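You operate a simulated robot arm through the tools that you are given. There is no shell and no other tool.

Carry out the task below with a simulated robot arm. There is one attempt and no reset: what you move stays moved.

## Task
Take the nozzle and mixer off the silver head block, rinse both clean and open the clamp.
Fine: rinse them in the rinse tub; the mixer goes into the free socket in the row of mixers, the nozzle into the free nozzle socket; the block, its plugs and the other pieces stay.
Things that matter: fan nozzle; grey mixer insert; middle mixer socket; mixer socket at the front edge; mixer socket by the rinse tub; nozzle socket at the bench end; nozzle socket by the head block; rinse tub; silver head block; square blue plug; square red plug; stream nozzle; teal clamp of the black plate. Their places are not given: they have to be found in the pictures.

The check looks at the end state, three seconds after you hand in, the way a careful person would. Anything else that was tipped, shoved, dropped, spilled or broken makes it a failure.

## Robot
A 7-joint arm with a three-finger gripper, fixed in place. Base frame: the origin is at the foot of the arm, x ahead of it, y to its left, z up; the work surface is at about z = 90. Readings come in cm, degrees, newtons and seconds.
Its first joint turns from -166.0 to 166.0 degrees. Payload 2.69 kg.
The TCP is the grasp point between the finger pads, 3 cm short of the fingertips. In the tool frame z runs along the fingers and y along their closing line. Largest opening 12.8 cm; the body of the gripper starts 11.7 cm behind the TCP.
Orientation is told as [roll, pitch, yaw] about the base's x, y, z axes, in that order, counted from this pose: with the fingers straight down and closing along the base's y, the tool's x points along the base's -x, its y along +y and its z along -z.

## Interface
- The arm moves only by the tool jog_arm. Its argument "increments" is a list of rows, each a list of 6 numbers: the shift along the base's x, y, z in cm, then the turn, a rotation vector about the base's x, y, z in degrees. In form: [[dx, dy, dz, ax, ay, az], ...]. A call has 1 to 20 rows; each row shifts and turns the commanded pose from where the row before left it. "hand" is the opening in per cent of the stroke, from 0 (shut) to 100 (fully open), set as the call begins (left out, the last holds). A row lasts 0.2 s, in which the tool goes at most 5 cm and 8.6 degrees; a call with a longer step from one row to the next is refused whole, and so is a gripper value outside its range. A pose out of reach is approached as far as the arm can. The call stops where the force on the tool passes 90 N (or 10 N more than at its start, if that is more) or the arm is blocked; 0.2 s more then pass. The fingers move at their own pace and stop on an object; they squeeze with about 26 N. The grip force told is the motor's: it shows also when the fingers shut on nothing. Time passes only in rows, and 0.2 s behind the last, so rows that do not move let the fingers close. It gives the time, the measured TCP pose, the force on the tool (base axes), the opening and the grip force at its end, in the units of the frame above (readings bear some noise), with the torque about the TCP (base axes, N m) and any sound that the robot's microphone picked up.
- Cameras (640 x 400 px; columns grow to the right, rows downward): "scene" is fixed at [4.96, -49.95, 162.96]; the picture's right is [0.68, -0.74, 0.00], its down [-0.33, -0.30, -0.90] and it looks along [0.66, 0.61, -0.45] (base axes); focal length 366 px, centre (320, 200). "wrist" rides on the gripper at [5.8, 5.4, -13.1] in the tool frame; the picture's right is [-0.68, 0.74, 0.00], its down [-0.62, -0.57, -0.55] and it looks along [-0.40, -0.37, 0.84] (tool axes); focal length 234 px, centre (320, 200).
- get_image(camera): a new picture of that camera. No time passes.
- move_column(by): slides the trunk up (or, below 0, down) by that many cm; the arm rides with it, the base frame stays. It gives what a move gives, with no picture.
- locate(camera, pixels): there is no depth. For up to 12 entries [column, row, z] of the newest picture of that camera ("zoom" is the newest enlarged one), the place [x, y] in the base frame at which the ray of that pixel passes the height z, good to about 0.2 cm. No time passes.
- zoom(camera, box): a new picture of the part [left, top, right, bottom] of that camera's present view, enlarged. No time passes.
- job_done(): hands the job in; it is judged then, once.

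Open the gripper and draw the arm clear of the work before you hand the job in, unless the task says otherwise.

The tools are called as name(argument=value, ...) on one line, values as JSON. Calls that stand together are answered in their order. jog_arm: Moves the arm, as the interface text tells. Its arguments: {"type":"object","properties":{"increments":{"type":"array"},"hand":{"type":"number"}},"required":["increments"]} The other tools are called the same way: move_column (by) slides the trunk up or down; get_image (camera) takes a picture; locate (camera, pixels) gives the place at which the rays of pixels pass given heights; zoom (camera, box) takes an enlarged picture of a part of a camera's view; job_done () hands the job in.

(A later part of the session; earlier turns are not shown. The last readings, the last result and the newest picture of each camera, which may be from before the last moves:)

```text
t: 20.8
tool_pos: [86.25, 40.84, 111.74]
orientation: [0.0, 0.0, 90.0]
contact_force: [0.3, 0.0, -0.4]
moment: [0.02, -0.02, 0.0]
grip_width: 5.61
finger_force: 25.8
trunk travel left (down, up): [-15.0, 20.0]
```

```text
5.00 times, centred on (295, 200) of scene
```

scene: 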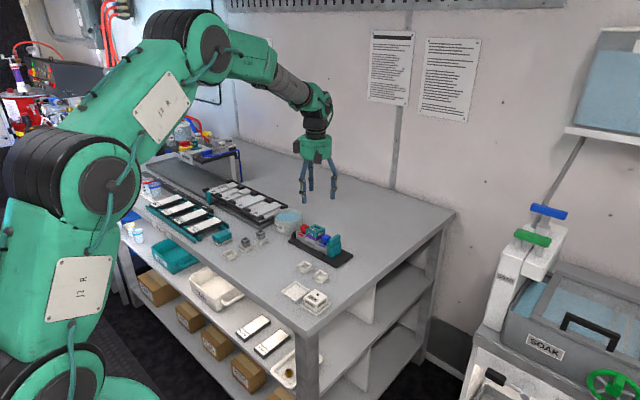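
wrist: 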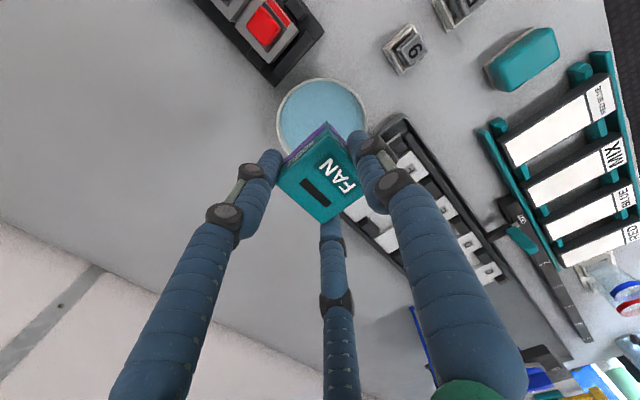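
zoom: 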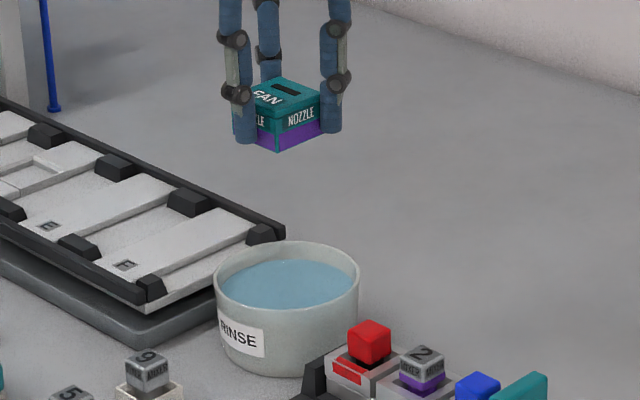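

The nozzle hangs over the tub. I refine the tub centre from both views before lowering.

locate(camera="wrist", pixels=[[275, 122, 96], [367, 118, 96], [321, 77, 96], [321, 121, 96]])

locate(camera="scene", pixels=[[288.4, 215, 96], [288.4, 208, 96], [273.8, 215, 96], [303, 215, 96]])

zoom(camera="wrist", box=[250, 60, 390, 170])

```text
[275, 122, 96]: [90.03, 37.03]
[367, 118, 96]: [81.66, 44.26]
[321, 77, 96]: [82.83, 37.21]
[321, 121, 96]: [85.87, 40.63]
```

```text
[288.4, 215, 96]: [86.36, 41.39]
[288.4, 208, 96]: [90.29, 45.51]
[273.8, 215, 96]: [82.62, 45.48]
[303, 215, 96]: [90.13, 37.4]
```

```text
3.64 times, centred on (320, 115) of wrist
```

zoom: 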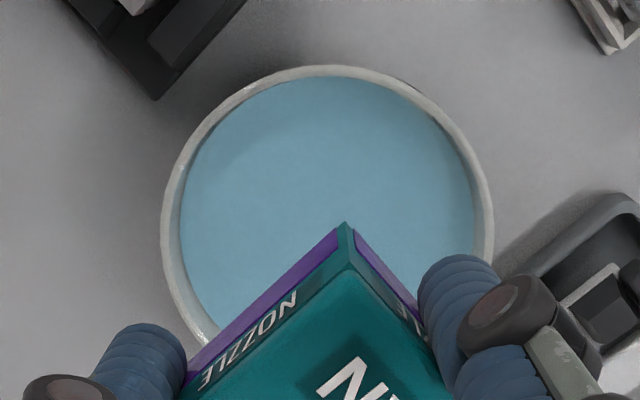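

The tub centre comes to about (86.0, 40.9) with an inner radius near 5.2, so the TCP is nearly centred. I lower to z≈101 and check.

jog_arm(increments=[[-0.15, 0.06, -3, 0, 0, 0], [0, 0, -3, 0, 0, 0], [0, 0, -3, 0, 0, 0], [0, 0, -1.7, 0, 0, 0], [0, 0, 0, 0, 0, 0]])

zoom(camera="scene", box=[255, 175, 325, 235])

zoom(camera="wrist", box=[220, 60, 430, 260])

```text
t: 22.0
tool_pos: [86.05, 40.97, 101.05]
orientation: [0.0, 0.0, 89.9]
contact_force: [-0.3, 0.0, -0.2]
moment: [-0.02, 0.01, 0.02]
grip_width: 5.58
finger_force: 26.4
trunk travel left (down, up): [-15.0, 20.0]
```

```text
6.67 times, centred on (290, 205) of scene
```

zoom: 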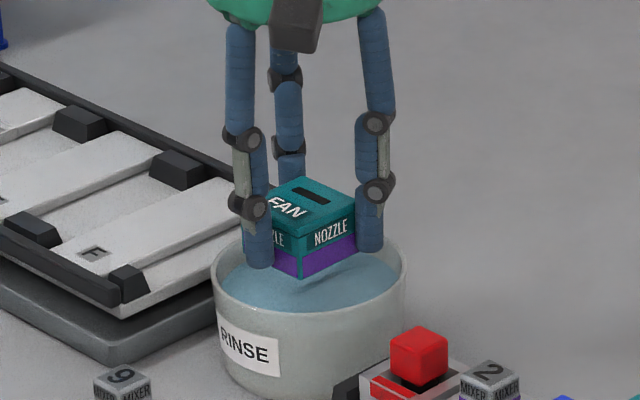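

```text
2.00 times, centred on (325, 160) of wrist
```

zoom: 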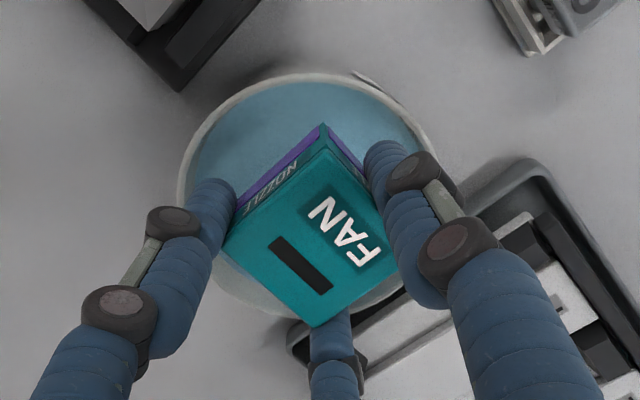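

The fingers line up inside the rim. I lower slowly to z≈96.6, watching force.

jog_arm(increments=[[0, -0.05, -1, 0, 0, 0], [0, 0, -1, 0, 0, 0], [0, 0, -0.8, 0, 0, 0], [0, 0, -0.8, 0, 0, 0], [0, 0, -0.8, 0, 0, 0], [0, 0, 0, 0, 0, 0]])

zoom(camera="scene", box=[255, 175, 325, 235])

zoom(camera="wrist", box=[220, 60, 430, 260])

```text
t: 23.4
tool_pos: [86.22, 41.01, 96.65]
orientation: [0.1, 0.0, 90.1]
contact_force: [-0.3, -0.6, -0.5]
moment: [0.01, 0.06, -0.02]
grip_width: 5.57
finger_force: 26.0
trunk travel left (down, up): [-15.0, 20.0]
```

```text
6.67 times, centred on (290, 205) of scene
```

zoom: 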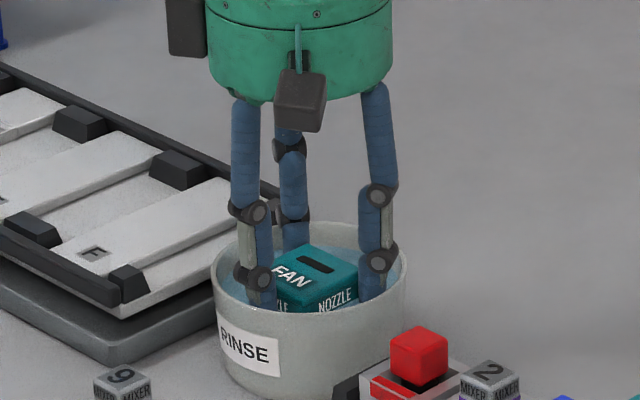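

```text
2.00 times, centred on (325, 160) of wrist
```

zoom: 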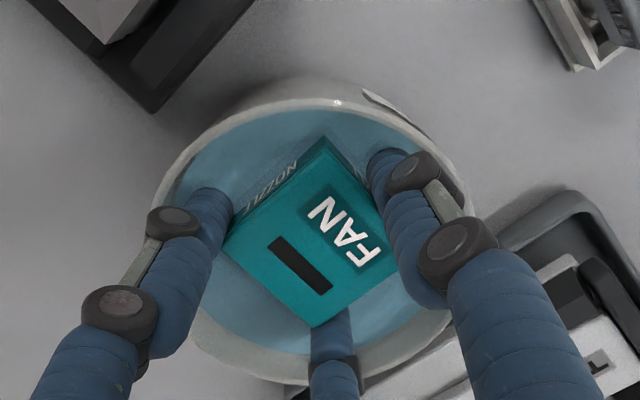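

The purple half is under water and there has been no contact. I go 0.9 cm deeper, swish gently ±0.3 cm and wait a bit.

jog_arm(increments=[[-0.1, -0.05, -0.5, 0, 0, 0], [0, 0, -0.4, 0, 0, 0], [0.3, 0, 0, 0, 0, 0], [-0.3, 0.3, 0, 0, 0, 0], [-0.3, -0.3, 0, 0, 0, 0], [0.3, -0.3, 0, 0, 0, 0], [0, 0.3, 0.4, 0, 0, 0], [0, 0, -0.4, 0, 0, 0], [0.3, 0, 0, 0, 0, 0], [-0.3, 0.3, 0, 0, 0, 0], [-0.3, -0.3, 0, 0, 0, 0], [0.3, -0.3, 0, 0, 0, 0], [0, 0.3, 0, 0, 0, 0], [0, 0, 0, 0, 0, 0], [0, 0, 0, 0, 0, 0], [0, 0, 0, 0, 0, 0], [0, 0, 0, 0, 0, 0]])

zoom(camera="scene", box=[255, 175, 325, 235])

```text
t: 27.0
tool_pos: [86.15, 40.98, 95.74]
orientation: [-0.1, 0.0, 89.9]
contact_force: [5.3, -2.4, 2.5]
moment: [0.02, 0.12, 0.12]
grip_width: 5.61
finger_force: 26.3
trunk travel left (down, up): [-15.0, 20.0]
```

```text
6.67 times, centred on (290, 205) of scene
```

zoom: 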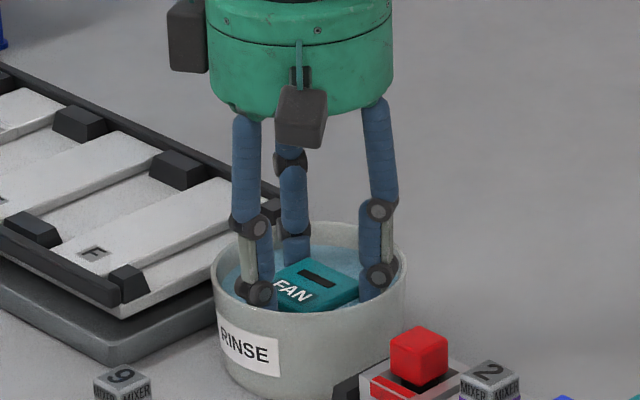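

A 5 N sideways force shows the thumb side touching the tub's −x wall. I ease +x and then raise slowly to check the nozzle.

jog_arm(increments=[[0.2, 0.0, 0, 0, 0, 0], [0.1, 0, 0.2, 0, 0, 0], [0, 0, 0.5, 0, 0, 0], [0, 0, 0, 0, 0, 0]])

```text
t: 28.0
tool_pos: [86.4, 40.94, 96.44]
orientation: [0.0, 0.1, 90.1]
contact_force: [0.2, 1.0, -0.4]
moment: [0.01, 0.01, -0.01]
grip_width: 5.62
finger_force: 12.9
trunk travel left (down, up): [-15.0, 20.0]
```

Contact is gone, but the grip force reads 12.9. I check the picture before raising further.

zoom(camera="wrist", box=[220, 60, 430, 260])

zoom(camera="scene", box=[255, 175, 325, 235])

jog_arm(increments=[[0, 0, 0, 0, 0, 0], [0, 0, 0, 0, 0, 0]])

```text
2.00 times, centred on (325, 160) of wrist
```

zoom: 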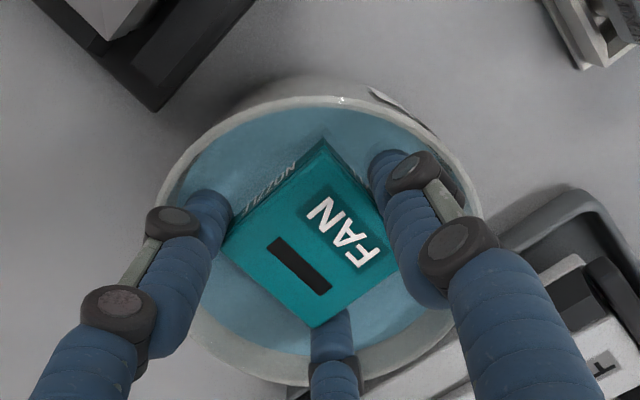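

```text
6.67 times, centred on (290, 205) of scene
```

zoom: 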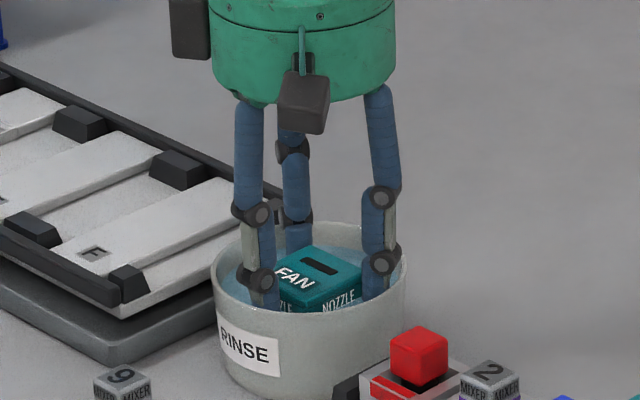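

```text
t: 28.6
tool_pos: [86.32, 41.04, 96.45]
orientation: [0.0, 0.0, 89.9]
contact_force: [0.4, -0.6, -1.0]
moment: [0.01, -0.01, 0.0]
grip_width: 5.63
finger_force: 13.3
trunk travel left (down, up): [-15.0, 20.0]
```

The nozzle looks still held in place, but the grip force has halved, so I command the hand fully shut to regain squeeze.

jog_arm(increments=[[0, 0, 0, 0, 0, 0], [0, 0, 0, 0, 0, 0], [0, 0, 0, 0, 0, 0]], hand=0)

```text
t: 29.4
tool_pos: [86.33, 40.95, 96.51]
orientation: [0.0, 0.1, 90.1]
contact_force: [-0.1, -0.5, -0.6]
moment: [0.03, -0.01, 0.02]
grip_width: 5.56
finger_force: 25.7
trunk travel left (down, up): [-15.0, 20.0]
```

Grip force is back at 26 N. I raise the nozzle out of the tub slowly and look at it for residue.

jog_arm(increments=[[-0.1, 0, 0.5, 0, 0, 0], [0, 0, 0.8, 0, 0, 0], [0, 0, 1, 0, 0, 0], [0, 0, 1.5, 0, 0, 0], [0, 0, 2, 0, 0, 0], [0, 0, 2, 0, 0, 0], [0, 0, 2, 0, 0, 0], [0, 0, 0, 0, 0, 0]])

zoom(camera="scene", box=[255, 165, 325, 235])

zoom(camera="wrist", box=[220, 60, 430, 260])

```text
t: 31.2
tool_pos: [86.34, 40.78, 106.31]
orientation: [0.0, 0.0, 90.0]
contact_force: [0.7, -1.1, 0.0]
moment: [0.02, -0.02, -0.02]
grip_width: 5.59
finger_force: 26.1
trunk travel left (down, up): [-15.0, 20.0]
```

```text
5.71 times, centred on (290, 200) of scene
```

zoom: 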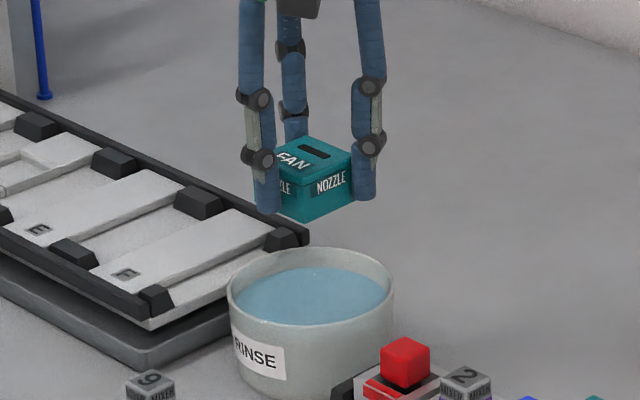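

```text
2.00 times, centred on (325, 160) of wrist
```

zoom: 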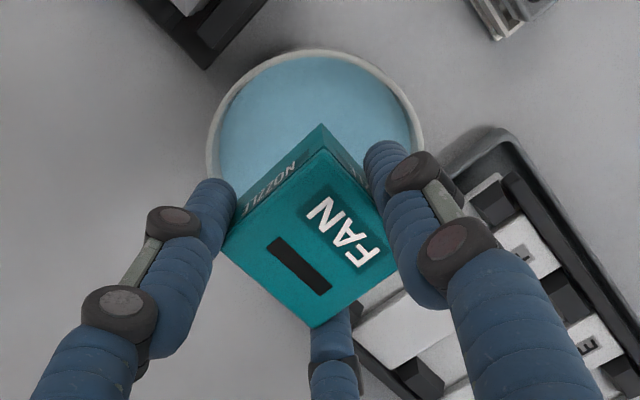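

The purple is gone from the nozzle and the tub hasn't moved. I raise and carry the nozzle towards the free tray near (62.5, 13).

jog_arm(increments=[[-1, -1, 2, 0, 0, 0], [-2, -2.4, 2, 0, 0, 0], [-2, -2.4, 1, 0, 0, 0], [-2.2, -2.6, 0, 0, 0, 0], [-2.2, -2.6, 0, 0, 0, 0], [-2.2, -2.6, 0, 0, 0, 0], [-2.2, -2.6, 0, 0, 0, 0], [-2.2, -2.6, 0, 0, 0, 0], [-2.2, -2.6, 0, 0, 0, 0], [-2.2, -2.6, 0, 0, 0, 0], [-2, -2.2, 0, 0, 0, 0], [-1, -2.0, 0, 0, 0, 0], [0, 0, 0, 0, 0, 0]])

get_image(camera="wrist")

zoom(camera="scene", box=[270, 250, 350, 320])

```text
t: 34.0
tool_pos: [62.88, 12.81, 111.13]
orientation: [0.0, 0.0, 90.1]
contact_force: [0.4, -0.3, -0.7]
moment: [0.03, -0.01, 0.02]
grip_width: 5.56
finger_force: 26.0
trunk travel left (down, up): [-15.0, 20.0]
```

```text
taken
```

wrist: 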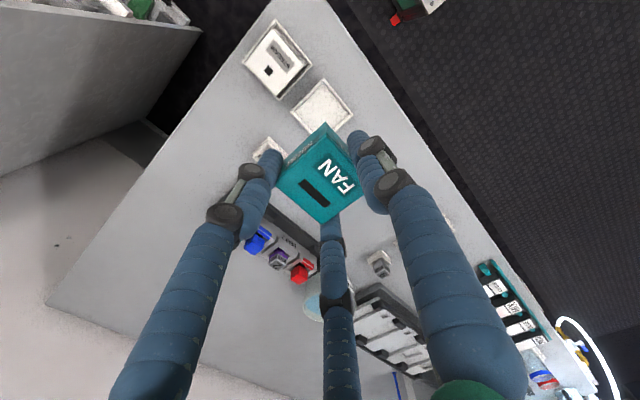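

```text
5.71 times, centred on (310, 285) of scene
```

zoom: 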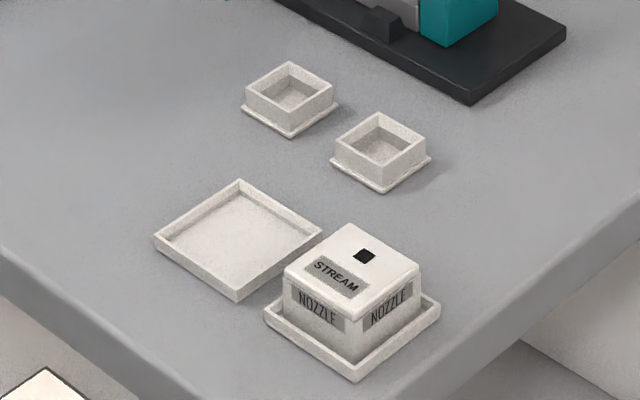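

The tray and stream nozzle are visible at wrist (322,105) and (275,60). I locate corners from the scene zoom and zoom the wrist view.

locate(camera="zoom", pixels=[[155, 238, 91], [240, 181, 91], [322, 234, 91], [237, 287, 91], [286, 272, 93], [350, 224, 93], [420, 268, 93], [355, 319, 93]])

zoom(camera="wrist", box=[230, 10, 370, 130])

```text
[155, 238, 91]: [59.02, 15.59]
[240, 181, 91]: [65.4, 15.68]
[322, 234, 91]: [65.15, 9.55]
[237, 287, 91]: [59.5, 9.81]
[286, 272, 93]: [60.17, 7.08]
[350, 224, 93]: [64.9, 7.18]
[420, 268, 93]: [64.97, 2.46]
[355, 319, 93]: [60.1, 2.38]
```

```text
3.33 times, centred on (300, 70) of wrist
```

zoom: 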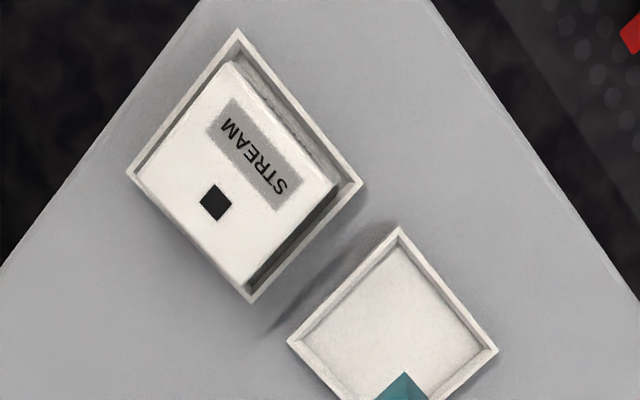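

The scene gives the tray centre near (62.27, 12.66) at rim height 91, about 6.1 cm wide outside. I cross-check with the wrist view.

locate(camera="wrist", pixels=[[324, 78.4, 91], [353.5, 115, 91], [290.4, 112.6, 91], [324, 78.4, 90.5], [353.5, 115, 90.5], [290.4, 112.6, 90.5], [275.1, 18.9, 91], [312.6, 64.9, 91], [279, 100.6, 91], [242, 61.6, 91]])

```text
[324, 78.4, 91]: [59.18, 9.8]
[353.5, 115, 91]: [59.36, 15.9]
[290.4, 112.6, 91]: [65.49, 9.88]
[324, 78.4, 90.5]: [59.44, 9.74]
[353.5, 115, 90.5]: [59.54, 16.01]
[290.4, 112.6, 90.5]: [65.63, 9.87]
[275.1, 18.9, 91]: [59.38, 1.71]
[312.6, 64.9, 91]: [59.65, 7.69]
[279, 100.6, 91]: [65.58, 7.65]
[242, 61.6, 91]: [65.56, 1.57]
```

The tray centre is (62.35, 12.78). I zoom on the held nozzle to measure its centre relative to the TCP.

zoom(camera="wrist", box=[260, 110, 380, 230])

zoom(camera="scene", box=[270, 200, 350, 320])

```text
3.33 times, centred on (320, 170) of wrist
```

zoom: 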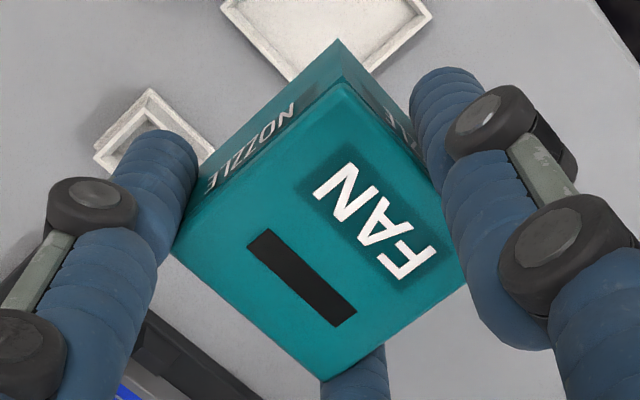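

```text
3.33 times, centred on (310, 260) of scene
```

zoom: 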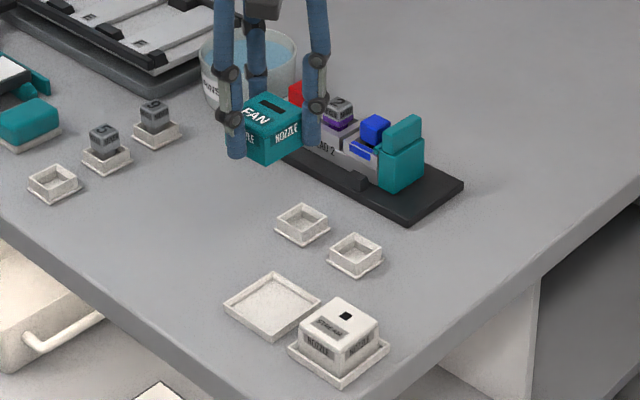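

I locate the nozzle's top corners at the expected z≈110.4.

locate(camera="wrist", pixels=[[327.5, 134, 110.4], [275.9, 186.5, 110.4], [320.6, 224.1, 110.4], [364.5, 194, 110.4], [327.5, 134, 109.9], [275.9, 186.5, 109.9], [320.6, 224.1, 109.9], [364.5, 194, 109.9]])

```text
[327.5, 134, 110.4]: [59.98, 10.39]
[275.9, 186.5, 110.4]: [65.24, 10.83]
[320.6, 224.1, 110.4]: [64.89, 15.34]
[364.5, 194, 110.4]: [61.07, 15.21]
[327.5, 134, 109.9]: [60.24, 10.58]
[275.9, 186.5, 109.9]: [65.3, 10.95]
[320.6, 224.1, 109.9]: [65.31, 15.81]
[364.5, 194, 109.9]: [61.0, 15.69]
```

The nozzle centre is about (−0.45, +0.05) from the TCP and may be turned a few degrees. I check its rotation in a closer scene zoom.

zoom(camera="scene", box=[280, 215, 320, 240])

zoom(camera="wrist", box=[260, 110, 380, 230])

zoom(camera="wrist", box=[290, 115, 380, 170])

```text
16.00 times, centred on (300, 228) of scene
```

zoom: 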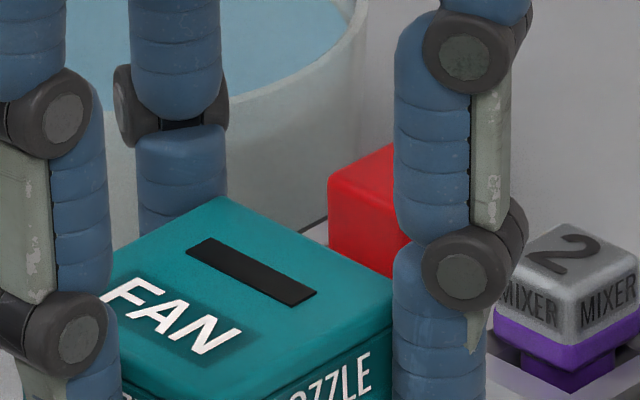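

```text
3.33 times, centred on (320, 170) of wrist
```

zoom: 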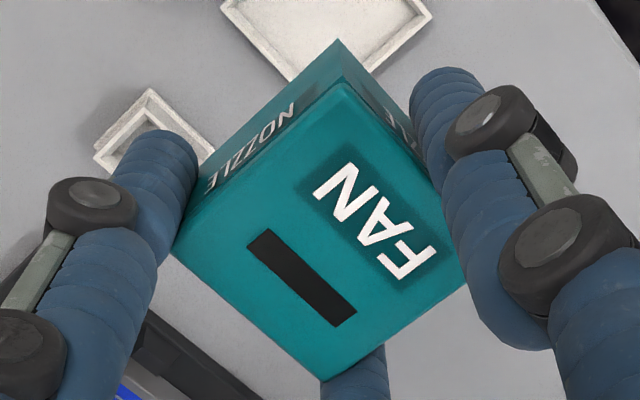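

```text
7.11 times, centred on (335, 142) of wrist
```

zoom: 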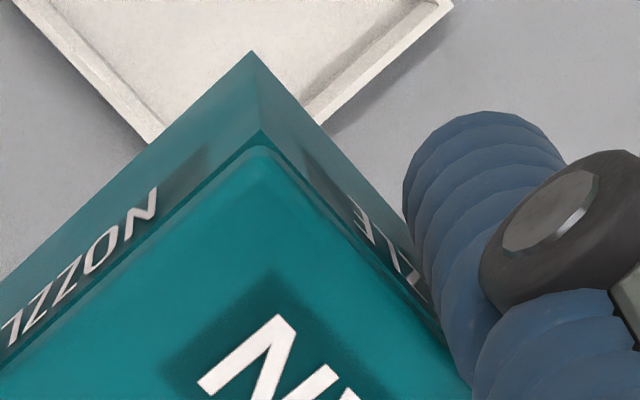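

I estimate the rotation using the nozzle's bottom edges and the black slot in these pictures.

locate(camera="wrist", pixels=[[325.15, 121.2, 107.6], [290, 154, 107.6], [346.3, 139.9, 107.6], [303.8, 178.7, 110.4], [331.1, 203.6, 110.4], [298.3, 182.6, 110.4], [325, 207.8, 110.4]])

```text
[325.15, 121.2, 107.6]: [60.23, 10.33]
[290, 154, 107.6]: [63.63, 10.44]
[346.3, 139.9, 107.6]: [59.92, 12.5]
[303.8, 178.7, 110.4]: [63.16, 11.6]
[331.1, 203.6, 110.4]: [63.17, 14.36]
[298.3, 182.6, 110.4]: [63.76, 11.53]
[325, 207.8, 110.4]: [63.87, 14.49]
```

The nozzle sits straight within about 2°. But the tips are almost level with its bottom, so they would meet the tray rim first; I'll set the nozzle on free bench at about (66, 28) and regrip it higher.

jog_arm(increments=[[0.6, 3, 0, 0, 0, 0], [0.6, 3, -1, 0, 0, 0], [0.6, 3, -2, 0, 0, 0], [0.6, 3, -2, 0, 0, 0], [0.6, 3, -2, 0, 0, 0], [0, 0, -3, 0, 0, 0], [0, 0, -3, 0, 0, 0], [0, 0, -2.5, 0, 0, 0], [0, 0, 0, 0, 0, 0]])

zoom(camera="scene", box=[230, 200, 330, 290])

```text
t: 36.0
tool_pos: [65.91, 27.7, 95.8]
orientation: [-0.1, 0.0, 90.0]
contact_force: [-0.5, -0.9, -0.9]
moment: [0.01, 0.06, 0.03]
grip_width: 5.57
finger_force: 26.1
trunk travel left (down, up): [-15.0, 20.0]
```

```text
4.44 times, centred on (280, 245) of scene
```

zoom: 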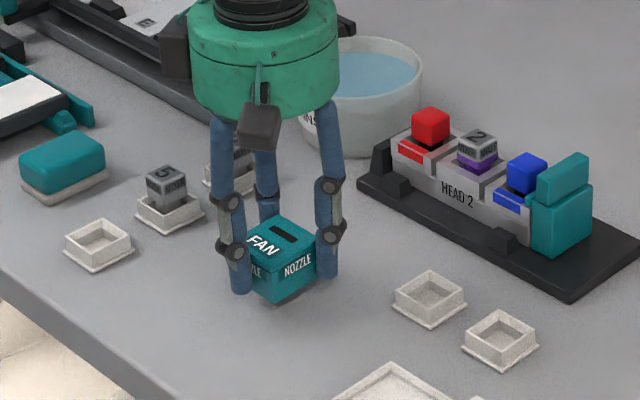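

The nozzle hangs just above free bench. I lower in small steps until light contact.

jog_arm(increments=[[0, 0, -0.8, 0, 0, 0], [0, 0, -0.6, 0, 0, 0], [0, 0, -0.3, 0, 0, 0], [0, 0, -0.2, 0, 0, 0], [0, 0, 0, 0, 0, 0]])

zoom(camera="scene", box=[255, 235, 315, 275])

```text
t: 37.2
tool_pos: [65.88, 27.79, 93.9]
orientation: [0.0, 0.0, 90.0]
contact_force: [-0.4, -0.4, -0.9]
moment: [0.03, 0.01, 0.03]
grip_width: 5.55
finger_force: 25.9
trunk travel left (down, up): [-15.0, 20.0]
```

```text
10.00 times, centred on (285, 255) of scene
```

zoom: 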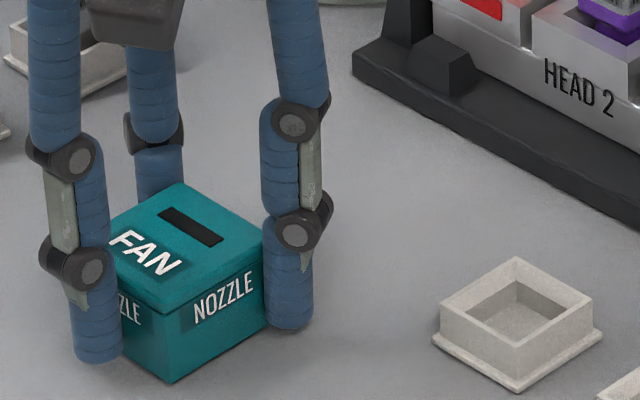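

jog_arm(increments=[[0, 0, -0.15, 0, 0, 0], [0, 0, -0.15, 0, 0, 0], [0, 0, -0.1, 0, 0, 0], [0, 0, 0, 0, 0, 0]])

```text
t: 38.2
tool_pos: [65.77, 27.77, 93.48]
orientation: [-0.1, 0.1, 90.0]
contact_force: [-2.0, -2.2, 12.6]
moment: [-0.08, 0.37, 0.05]
grip_width: 5.55
finger_force: 25.9
trunk travel left (down, up): [-15.0, 20.0]
```

Light contact (12.6 N) at z=93.48. I open slightly to 53 %, look, then regrip 1.2 cm higher.

jog_arm(increments=[[0, 0, 0, 0, 0, 0], [0, 0, 0, 0, 0, 0], [0, 0, 0, 0, 0, 0]], hand=54)

zoom(camera="scene", box=[255, 235, 315, 275])

jog_arm(increments=[[0, 0, 0.4, 0, 0, 0], [0, 0, 0.4, 0, 0, 0], [0, 0, 0.4, 0, 0, 0], [0, 0, 0, 0, 0, 0]])

zoom(camera="wrist", box=[220, 60, 430, 260])

```text
t: 39.0
tool_pos: [65.96, 27.86, 93.3]
orientation: [0.0, 0.1, 89.9]
contact_force: [0.4, -0.2, 0.8]
moment: [0.0, -0.01, -0.02]
grip_width: 6.91
finger_force: 0.0
trunk travel left (down, up): [-15.0, 20.0]
```

```text
10.00 times, centred on (285, 255) of scene
```

zoom: 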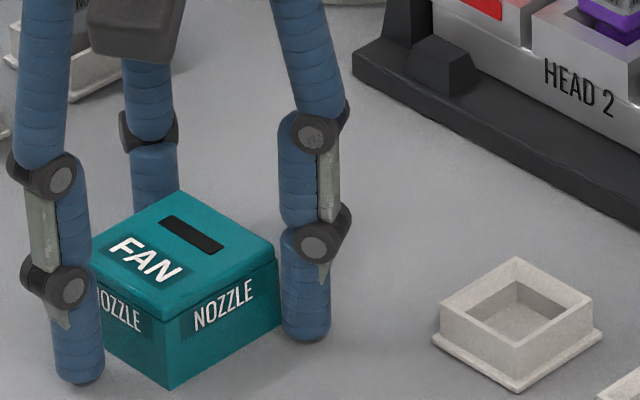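

```text
t: 40.0
tool_pos: [65.96, 27.8, 94.64]
orientation: [0.0, -0.1, 90.0]
contact_force: [-0.4, 0.3, 0.6]
moment: [-0.01, -0.02, 0.01]
grip_width: 6.91
finger_force: 0.0
trunk travel left (down, up): [-15.0, 20.0]
```

```text
2.00 times, centred on (325, 160) of wrist
```

zoom: 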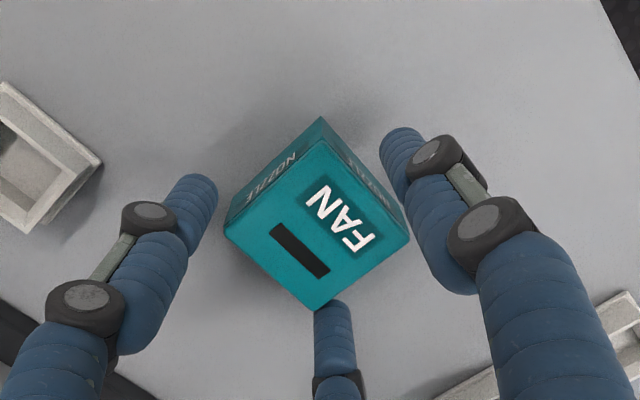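

The nozzle stands upright on the bench, well inside the fingers. I close at this higher level.

jog_arm(increments=[[0, 0, 0, 0, 0, 0], [0, 0, 0, 0, 0, 0], [0, 0, 0, 0, 0, 0]], hand=0)

jog_arm(increments=[[0, 0, 0.5, 0, 0, 0], [0, 0, 1, 0, 0, 0], [0, 0, 2, 0, 0, 0], [0, 0, 3, 0, 0, 0], [0, 0, 0, 0, 0, 0]])

zoom(camera="scene", box=[255, 215, 315, 265])

zoom(camera="wrist", box=[220, 60, 430, 260])

```text
t: 40.8
tool_pos: [65.94, 27.78, 94.5]
orientation: [0.1, 0.0, 90.0]
contact_force: [0.1, -0.9, 0.7]
moment: [0.0, -0.01, -0.02]
grip_width: 5.59
finger_force: 25.6
trunk travel left (down, up): [-15.0, 20.0]
```

```text
t: 42.0
tool_pos: [66.0, 27.54, 101.12]
orientation: [0.0, 0.0, 90.0]
contact_force: [0.0, 0.1, 0.2]
moment: [0.0, -0.04, -0.01]
grip_width: 5.57
finger_force: 26.1
trunk travel left (down, up): [-15.0, 20.0]
```

```text
8.00 times, centred on (285, 240) of scene
```

zoom: 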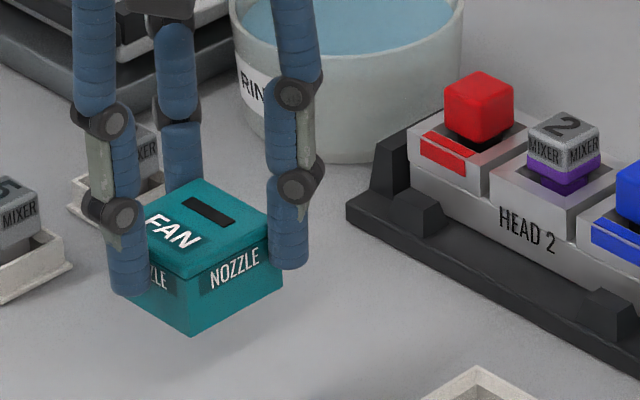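

```text
2.00 times, centred on (325, 160) of wrist
```

zoom: 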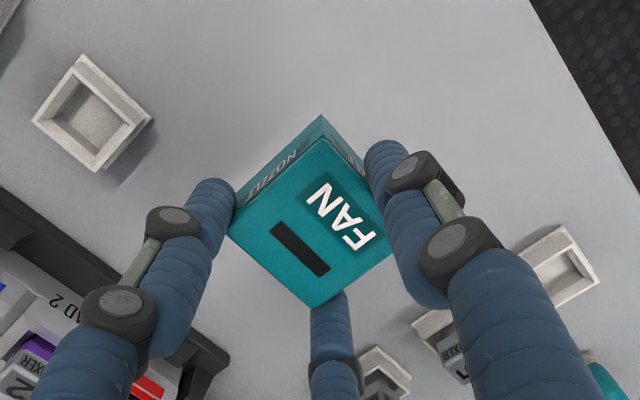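

The new grip is higher, with tips well above the nozzle's bottom edge. I measure the nozzle centre relative to the TCP again, with its top at z≈99.3.

zoom(camera="wrist", box=[265, 110, 375, 220])

locate(camera="wrist", pixels=[[325, 128.5, 99.3], [279, 178.5, 99.3], [320, 213.5, 99.3]])

```text
3.64 times, centred on (320, 165) of wrist
```

zoom: 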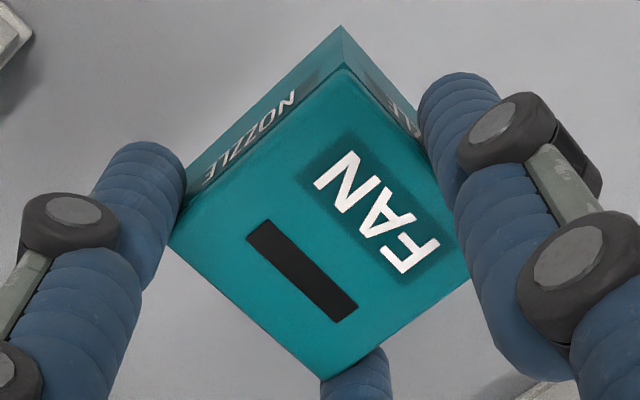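

```text
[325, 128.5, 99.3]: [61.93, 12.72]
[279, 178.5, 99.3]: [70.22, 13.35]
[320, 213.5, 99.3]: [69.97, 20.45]
```

The locate used an older wrist pose, so I use the zoom picture instead.

locate(camera="zoom", pixels=[[345, 69, 99.3], [168, 245, 99.3], [320, 380, 99.3], [342, 26, 96.5], [259, 231, 99.3], [345, 318, 99.3], [274, 220, 99.3], [358, 308, 99.3]])

```text
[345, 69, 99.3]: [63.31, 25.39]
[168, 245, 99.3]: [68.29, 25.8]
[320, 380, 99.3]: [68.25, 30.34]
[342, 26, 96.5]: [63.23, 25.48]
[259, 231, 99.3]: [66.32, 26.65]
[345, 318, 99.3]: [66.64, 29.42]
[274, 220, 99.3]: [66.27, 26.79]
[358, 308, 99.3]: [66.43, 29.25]
```

The nozzle centre is about (−0.35, +0.1) from the TCP. I move over the tray to TCP (62.7, 12.7).

jog_arm(increments=[[-0.5, -2.5, 1, 0, 0, 0], [-0.6, -2.5, 0, 0, 0, 0], [-0.6, -2.5, 0, 0, 0, 0], [-0.6, -2.5, 0, 0, 0, 0], [-0.5, -2.5, 0, 0, 0, 0], [-0.4, -2.4, -1, 0, 0, 0], [0, 0, -2, 0, 0, 0], [0, 0, 0, 0, 0, 0], [0, 0, 0, 0, 0, 0]])

zoom(camera="scene", box=[260, 240, 350, 320])

zoom(camera="wrist", box=[230, 40, 410, 220])

```text
t: 44.0
tool_pos: [62.57, 12.68, 99.2]
orientation: [0.0, -0.1, 90.0]
contact_force: [-0.6, 0.6, -1.0]
moment: [0.01, 0.0, 0.02]
grip_width: 5.6
finger_force: 25.8
trunk travel left (down, up): [-15.0, 20.0]
```

```text
5.00 times, centred on (305, 280) of scene
```

zoom: 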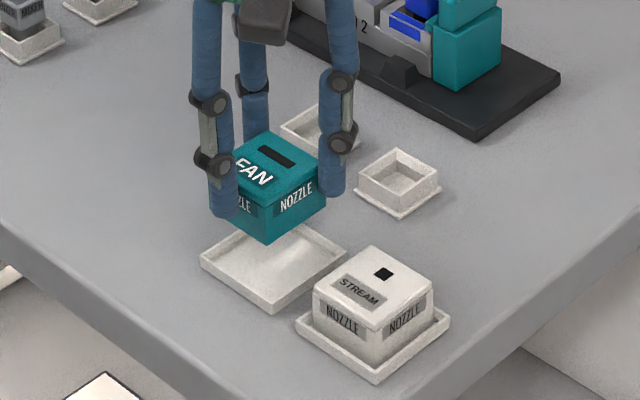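

```text
2.22 times, centred on (320, 130) of wrist
```

zoom: 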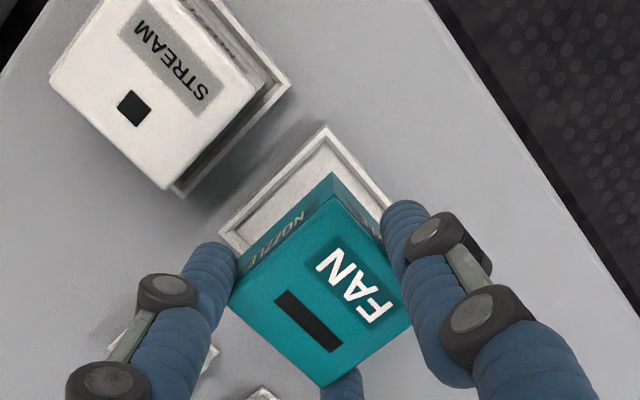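

It is aligned over the tray with clear space to the stream nozzle. I lower until the bottom is just above the rim (TCP ≈ 96.2) and check alignment.

jog_arm(increments=[[0.05, 0, -1, 0, 0, 0], [0, 0, -1, 0, 0, 0], [0, 0, -0.9, 0, 0, 0], [0, 0, 0, 0, 0, 0]])

zoom(camera="scene", box=[270, 260, 330, 305])

zoom(camera="wrist", box=[250, 60, 390, 200])

```text
t: 45.0
tool_pos: [62.7, 12.94, 96.26]
orientation: [0.1, 0.0, 90.0]
contact_force: [-0.2, -0.2, 0.8]
moment: [0.04, -0.01, 0.03]
grip_width: 5.61
finger_force: 25.9
trunk travel left (down, up): [-15.0, 20.0]
```

```text
8.89 times, centred on (300, 282) of scene
```

zoom: 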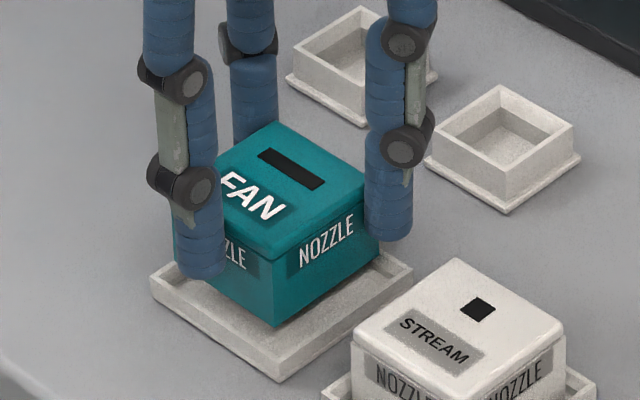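

```text
2.86 times, centred on (320, 130) of wrist
```

zoom: 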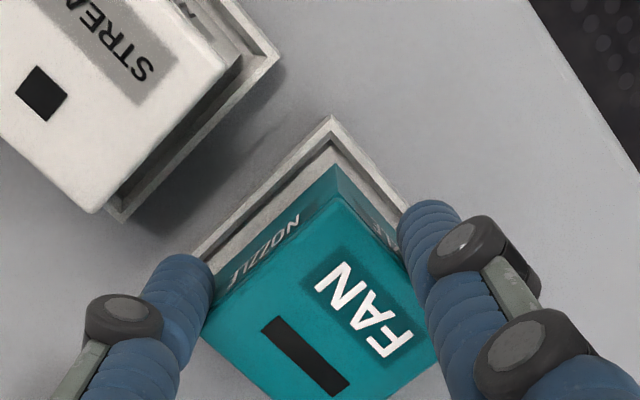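

I compare the nozzle's bottom corner with the tray corners in both views using locate.

locate(camera="zoom", pixels=[[335, 166, 91.65], [331, 116, 91], [333, 140, 91], [196, 258, 91], [409, 208, 91], [341, 201, 94.45]])

zoom(camera="scene", box=[270, 260, 330, 305])

locate(camera="zoom", pixels=[[275, 326, 91.65], [280, 360, 91], [280, 347, 91], [150, 280, 91], [413, 270, 91], [275, 258, 94.45], [380, 245, 91.65]])

```text
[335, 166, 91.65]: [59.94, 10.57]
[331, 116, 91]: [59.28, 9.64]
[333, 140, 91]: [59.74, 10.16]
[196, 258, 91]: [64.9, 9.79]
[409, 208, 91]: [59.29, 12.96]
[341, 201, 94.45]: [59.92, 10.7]
```

```text
8.89 times, centred on (300, 282) of scene
```

zoom: 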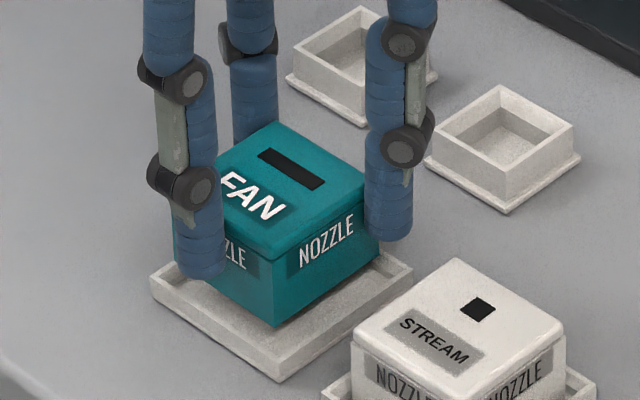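

```text
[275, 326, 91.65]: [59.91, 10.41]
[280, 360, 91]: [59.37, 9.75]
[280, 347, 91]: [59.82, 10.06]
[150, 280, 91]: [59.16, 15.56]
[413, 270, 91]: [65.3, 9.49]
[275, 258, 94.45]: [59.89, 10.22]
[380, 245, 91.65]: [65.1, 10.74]
```

Both views agree that the nozzle corner is at (59.92, 10.5) against the inner tray corner (59.8, 10.1), so I shift +0.07 in x and −0.17 in y. Then I lower in small steps.

jog_arm(increments=[[0.07, -0.17, 0, 0, 0, 0], [0, 0, -0.5, 0, 0, 0], [0, 0, -0.3, 0, 0, 0], [0, 0, -0.2, 0, 0, 0], [0, 0, 0, 0, 0, 0]])

zoom(camera="scene", box=[270, 260, 330, 305])

zoom(camera="wrist", box=[250, 60, 390, 200])

```text
t: 46.2
tool_pos: [62.78, 12.65, 95.25]
orientation: [0.1, 0.0, 90.0]
contact_force: [0.1, 0.3, 0.3]
moment: [-0.03, -0.02, 0.0]
grip_width: 5.59
finger_force: 26.2
trunk travel left (down, up): [-15.0, 20.0]
```

```text
8.89 times, centred on (300, 282) of scene
```

zoom: 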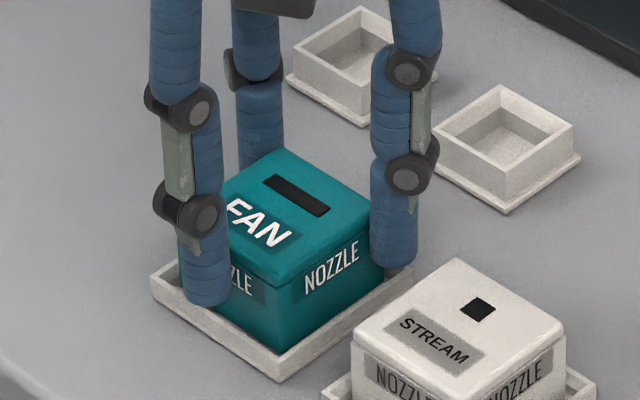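

```text
2.86 times, centred on (320, 130) of wrist
```

zoom: 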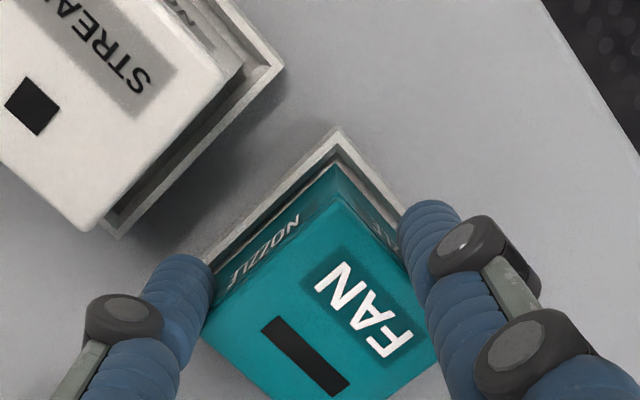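

The nozzle bottom is entering the tray cleanly with no contact. I continue down in small steps until light contact.

jog_arm(increments=[[0, 0, -0.15, 0, 0, 0], [0, 0, -0.15, 0, 0, 0], [0, 0, 0, 0, 0, 0]])

```text
t: 47.0
tool_pos: [62.86, 12.65, 95.0]
orientation: [-0.2, -0.1, 90.0]
contact_force: [-1.0, -1.3, 5.1]
moment: [-0.03, 0.18, 0.04]
grip_width: 5.61
finger_force: 26.3
trunk travel left (down, up): [-15.0, 20.0]
```

Light contact of 5 N at z≈95.0 matches the tray floor. I release to 54 % and inspect.

jog_arm(increments=[[0, 0, 0, 0, 0, 0], [0, 0, 0, 0, 0, 0], [0, 0, 0, 0, 0, 0]], hand=54)

jog_arm(increments=[[0, 0, 0.5, 0, 0, 0], [0, 0, 1, 0, 0, 0], [0, 0, 2, 0, 0, 0], [0, 0, 3, 0, 0, 0], [0, 0, 3, 0, 0, 0], [0, 0, 3, 0, 0, 0], [0, 0, 0, 0, 0, 0]])

zoom(camera="scene", box=[260, 250, 350, 320])

get_image(camera="wrist")

```text
t: 47.8
tool_pos: [62.78, 12.72, 95.04]
orientation: [0.1, 0.0, 90.0]
contact_force: [0.1, -0.3, 0.2]
moment: [0.0, 0.01, 0.0]
grip_width: 6.9
finger_force: 0.1
trunk travel left (down, up): [-15.0, 20.0]
```

```text
t: 49.4
tool_pos: [62.9, 12.88, 107.76]
orientation: [-0.1, 0.0, 90.0]
contact_force: [-0.6, 1.2, -0.1]
moment: [0.01, -0.02, -0.02]
grip_width: 6.94
finger_force: 0.1
trunk travel left (down, up): [-15.0, 20.0]
```

```text
5.71 times, centred on (305, 285) of scene
```

zoom: 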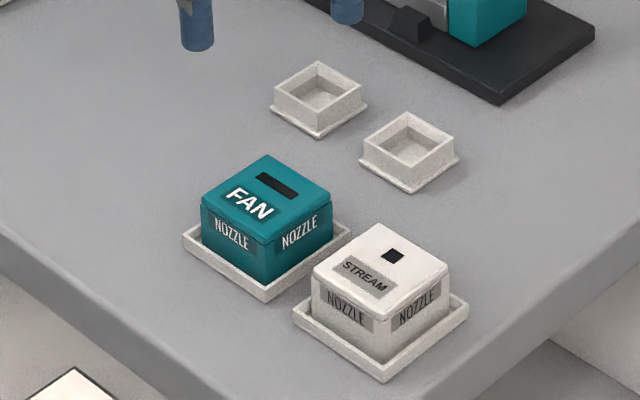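

```text
taken
```

wrist: 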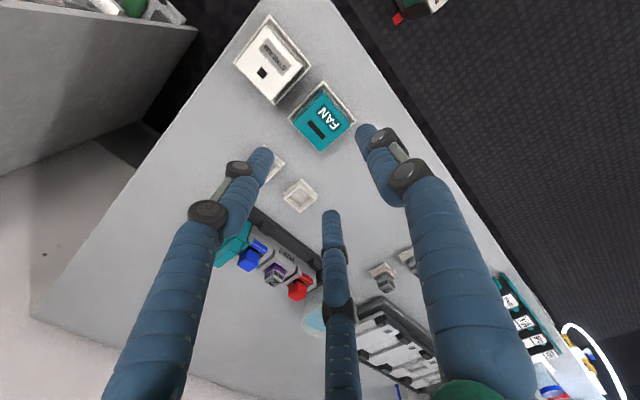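

The FAN nozzle is seated flat in the free tray. Next is the mixer: I go back above the block at about (84.2, 24.9) with the hand at 42 %.

jog_arm(increments=[[3.55, 2.0, 1, 0, 0, 0], [3.55, 2.0, 1, 0, 0, 0], [3.55, 2.0, 0, 0, 0, 0], [3.55, 2.0, 0, 0, 0, 0], [3.55, 2.0, 0, 0, 0, 0], [3.55, 2.0, 0, 0, 0, 0], [0, 0, 0, 0, 0, 0], [0, 0, 0, 0, 0, 0]], hand=42)

get_image(camera="wrist")

zoom(camera="wrist", box=[250, 30, 390, 170])

zoom(camera="scene", box=[285, 200, 355, 260])

```text
t: 51.2
tool_pos: [84.09, 24.87, 109.6]
orientation: [-0.1, 0.0, 90.0]
contact_force: [-0.1, -0.3, 0.1]
moment: [0.04, -0.02, -0.02]
grip_width: 5.38
finger_force: 0.1
trunk travel left (down, up): [-15.0, 20.0]
```

```text
taken
```

wrist: 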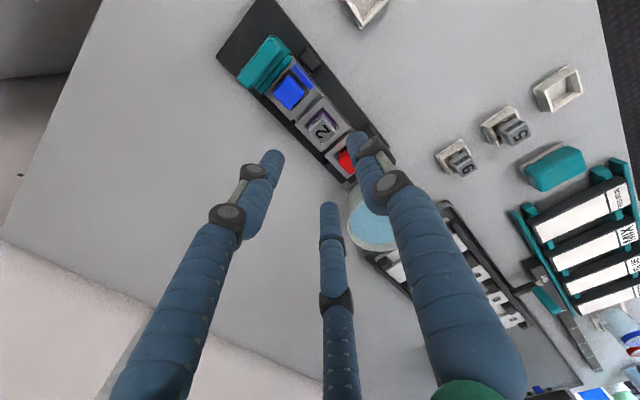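

```text
2.86 times, centred on (320, 100) of wrist
```

zoom: 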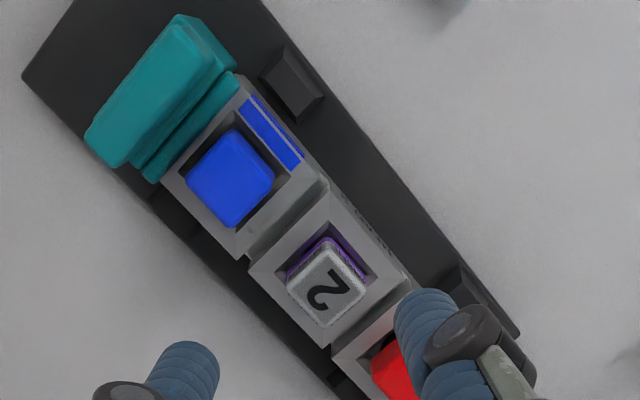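

```text
6.67 times, centred on (320, 230) of scene
```

zoom: 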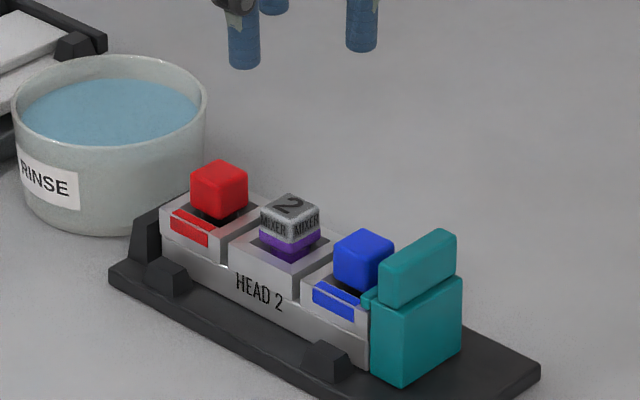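

The mixer top is at wrist (322,131) and scene (315.5,230). I locate its top in both views to fix height and centre.

locate(camera="wrist", pixels=[[322.8, 116.8, 96.5], [336.4, 131.5, 96.5], [321.7, 144.8, 96.5], [308.8, 129.7, 96.5], [322.4, 130.7, 96], [322.4, 130.7, 96.5], [322.4, 130.7, 97]])

locate(camera="zoom", pixels=[[290, 193, 96.5], [322, 211, 96.5], [290, 227, 96.5], [260, 210, 96.5], [290.5, 210, 96], [290.5, 210, 96.5], [290.5, 210, 97]])

```text
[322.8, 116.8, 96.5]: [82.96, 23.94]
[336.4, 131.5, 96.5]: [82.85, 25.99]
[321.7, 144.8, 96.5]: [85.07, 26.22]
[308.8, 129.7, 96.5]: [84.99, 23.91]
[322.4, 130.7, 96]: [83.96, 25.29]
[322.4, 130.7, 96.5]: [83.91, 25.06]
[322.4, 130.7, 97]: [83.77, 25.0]
```

```text
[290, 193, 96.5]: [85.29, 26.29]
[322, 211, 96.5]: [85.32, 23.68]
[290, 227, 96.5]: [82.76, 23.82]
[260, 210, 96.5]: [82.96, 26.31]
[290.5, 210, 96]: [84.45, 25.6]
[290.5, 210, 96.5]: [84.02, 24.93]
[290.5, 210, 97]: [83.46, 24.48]
```

The mixer top is at z=96.5, centred at (83.95, 25.0), and about 2.2 cm wide. I descend to z≈101.5 over TCP (84.2, 25.0) and check clearance to the plugs.

jog_arm(increments=[[0.1, 0.1, -3, 0, 0, 0], [0, 0, -3, 0, 0, 0], [0, 0, -2, 0, 0, 0], [0, 0, 0, 0, 0, 0]])

zoom(camera="wrist", box=[230, 50, 410, 230])

zoom(camera="scene", box=[285, 200, 355, 260])

```text
t: 52.2
tool_pos: [84.32, 24.84, 101.5]
orientation: [0.1, -0.1, 89.9]
contact_force: [0.7, -0.1, -0.3]
moment: [0.06, 0.01, -0.01]
grip_width: 5.34
finger_force: 0.1
trunk travel left (down, up): [-15.0, 20.0]
```

```text
2.22 times, centred on (320, 140) of wrist
```

zoom: 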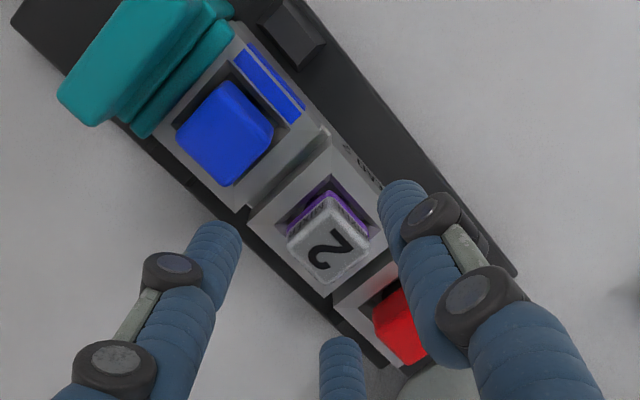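

```text
6.67 times, centred on (320, 230) of scene
```

zoom: 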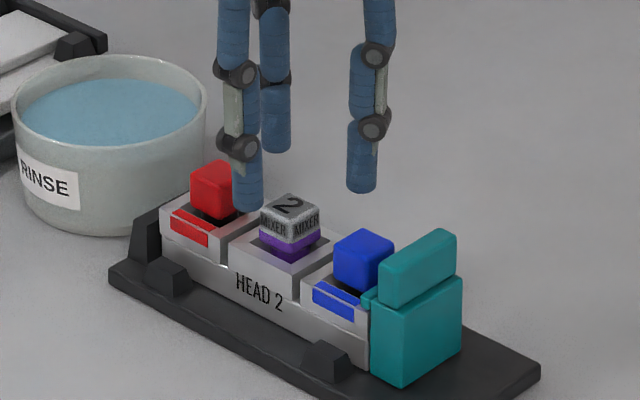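

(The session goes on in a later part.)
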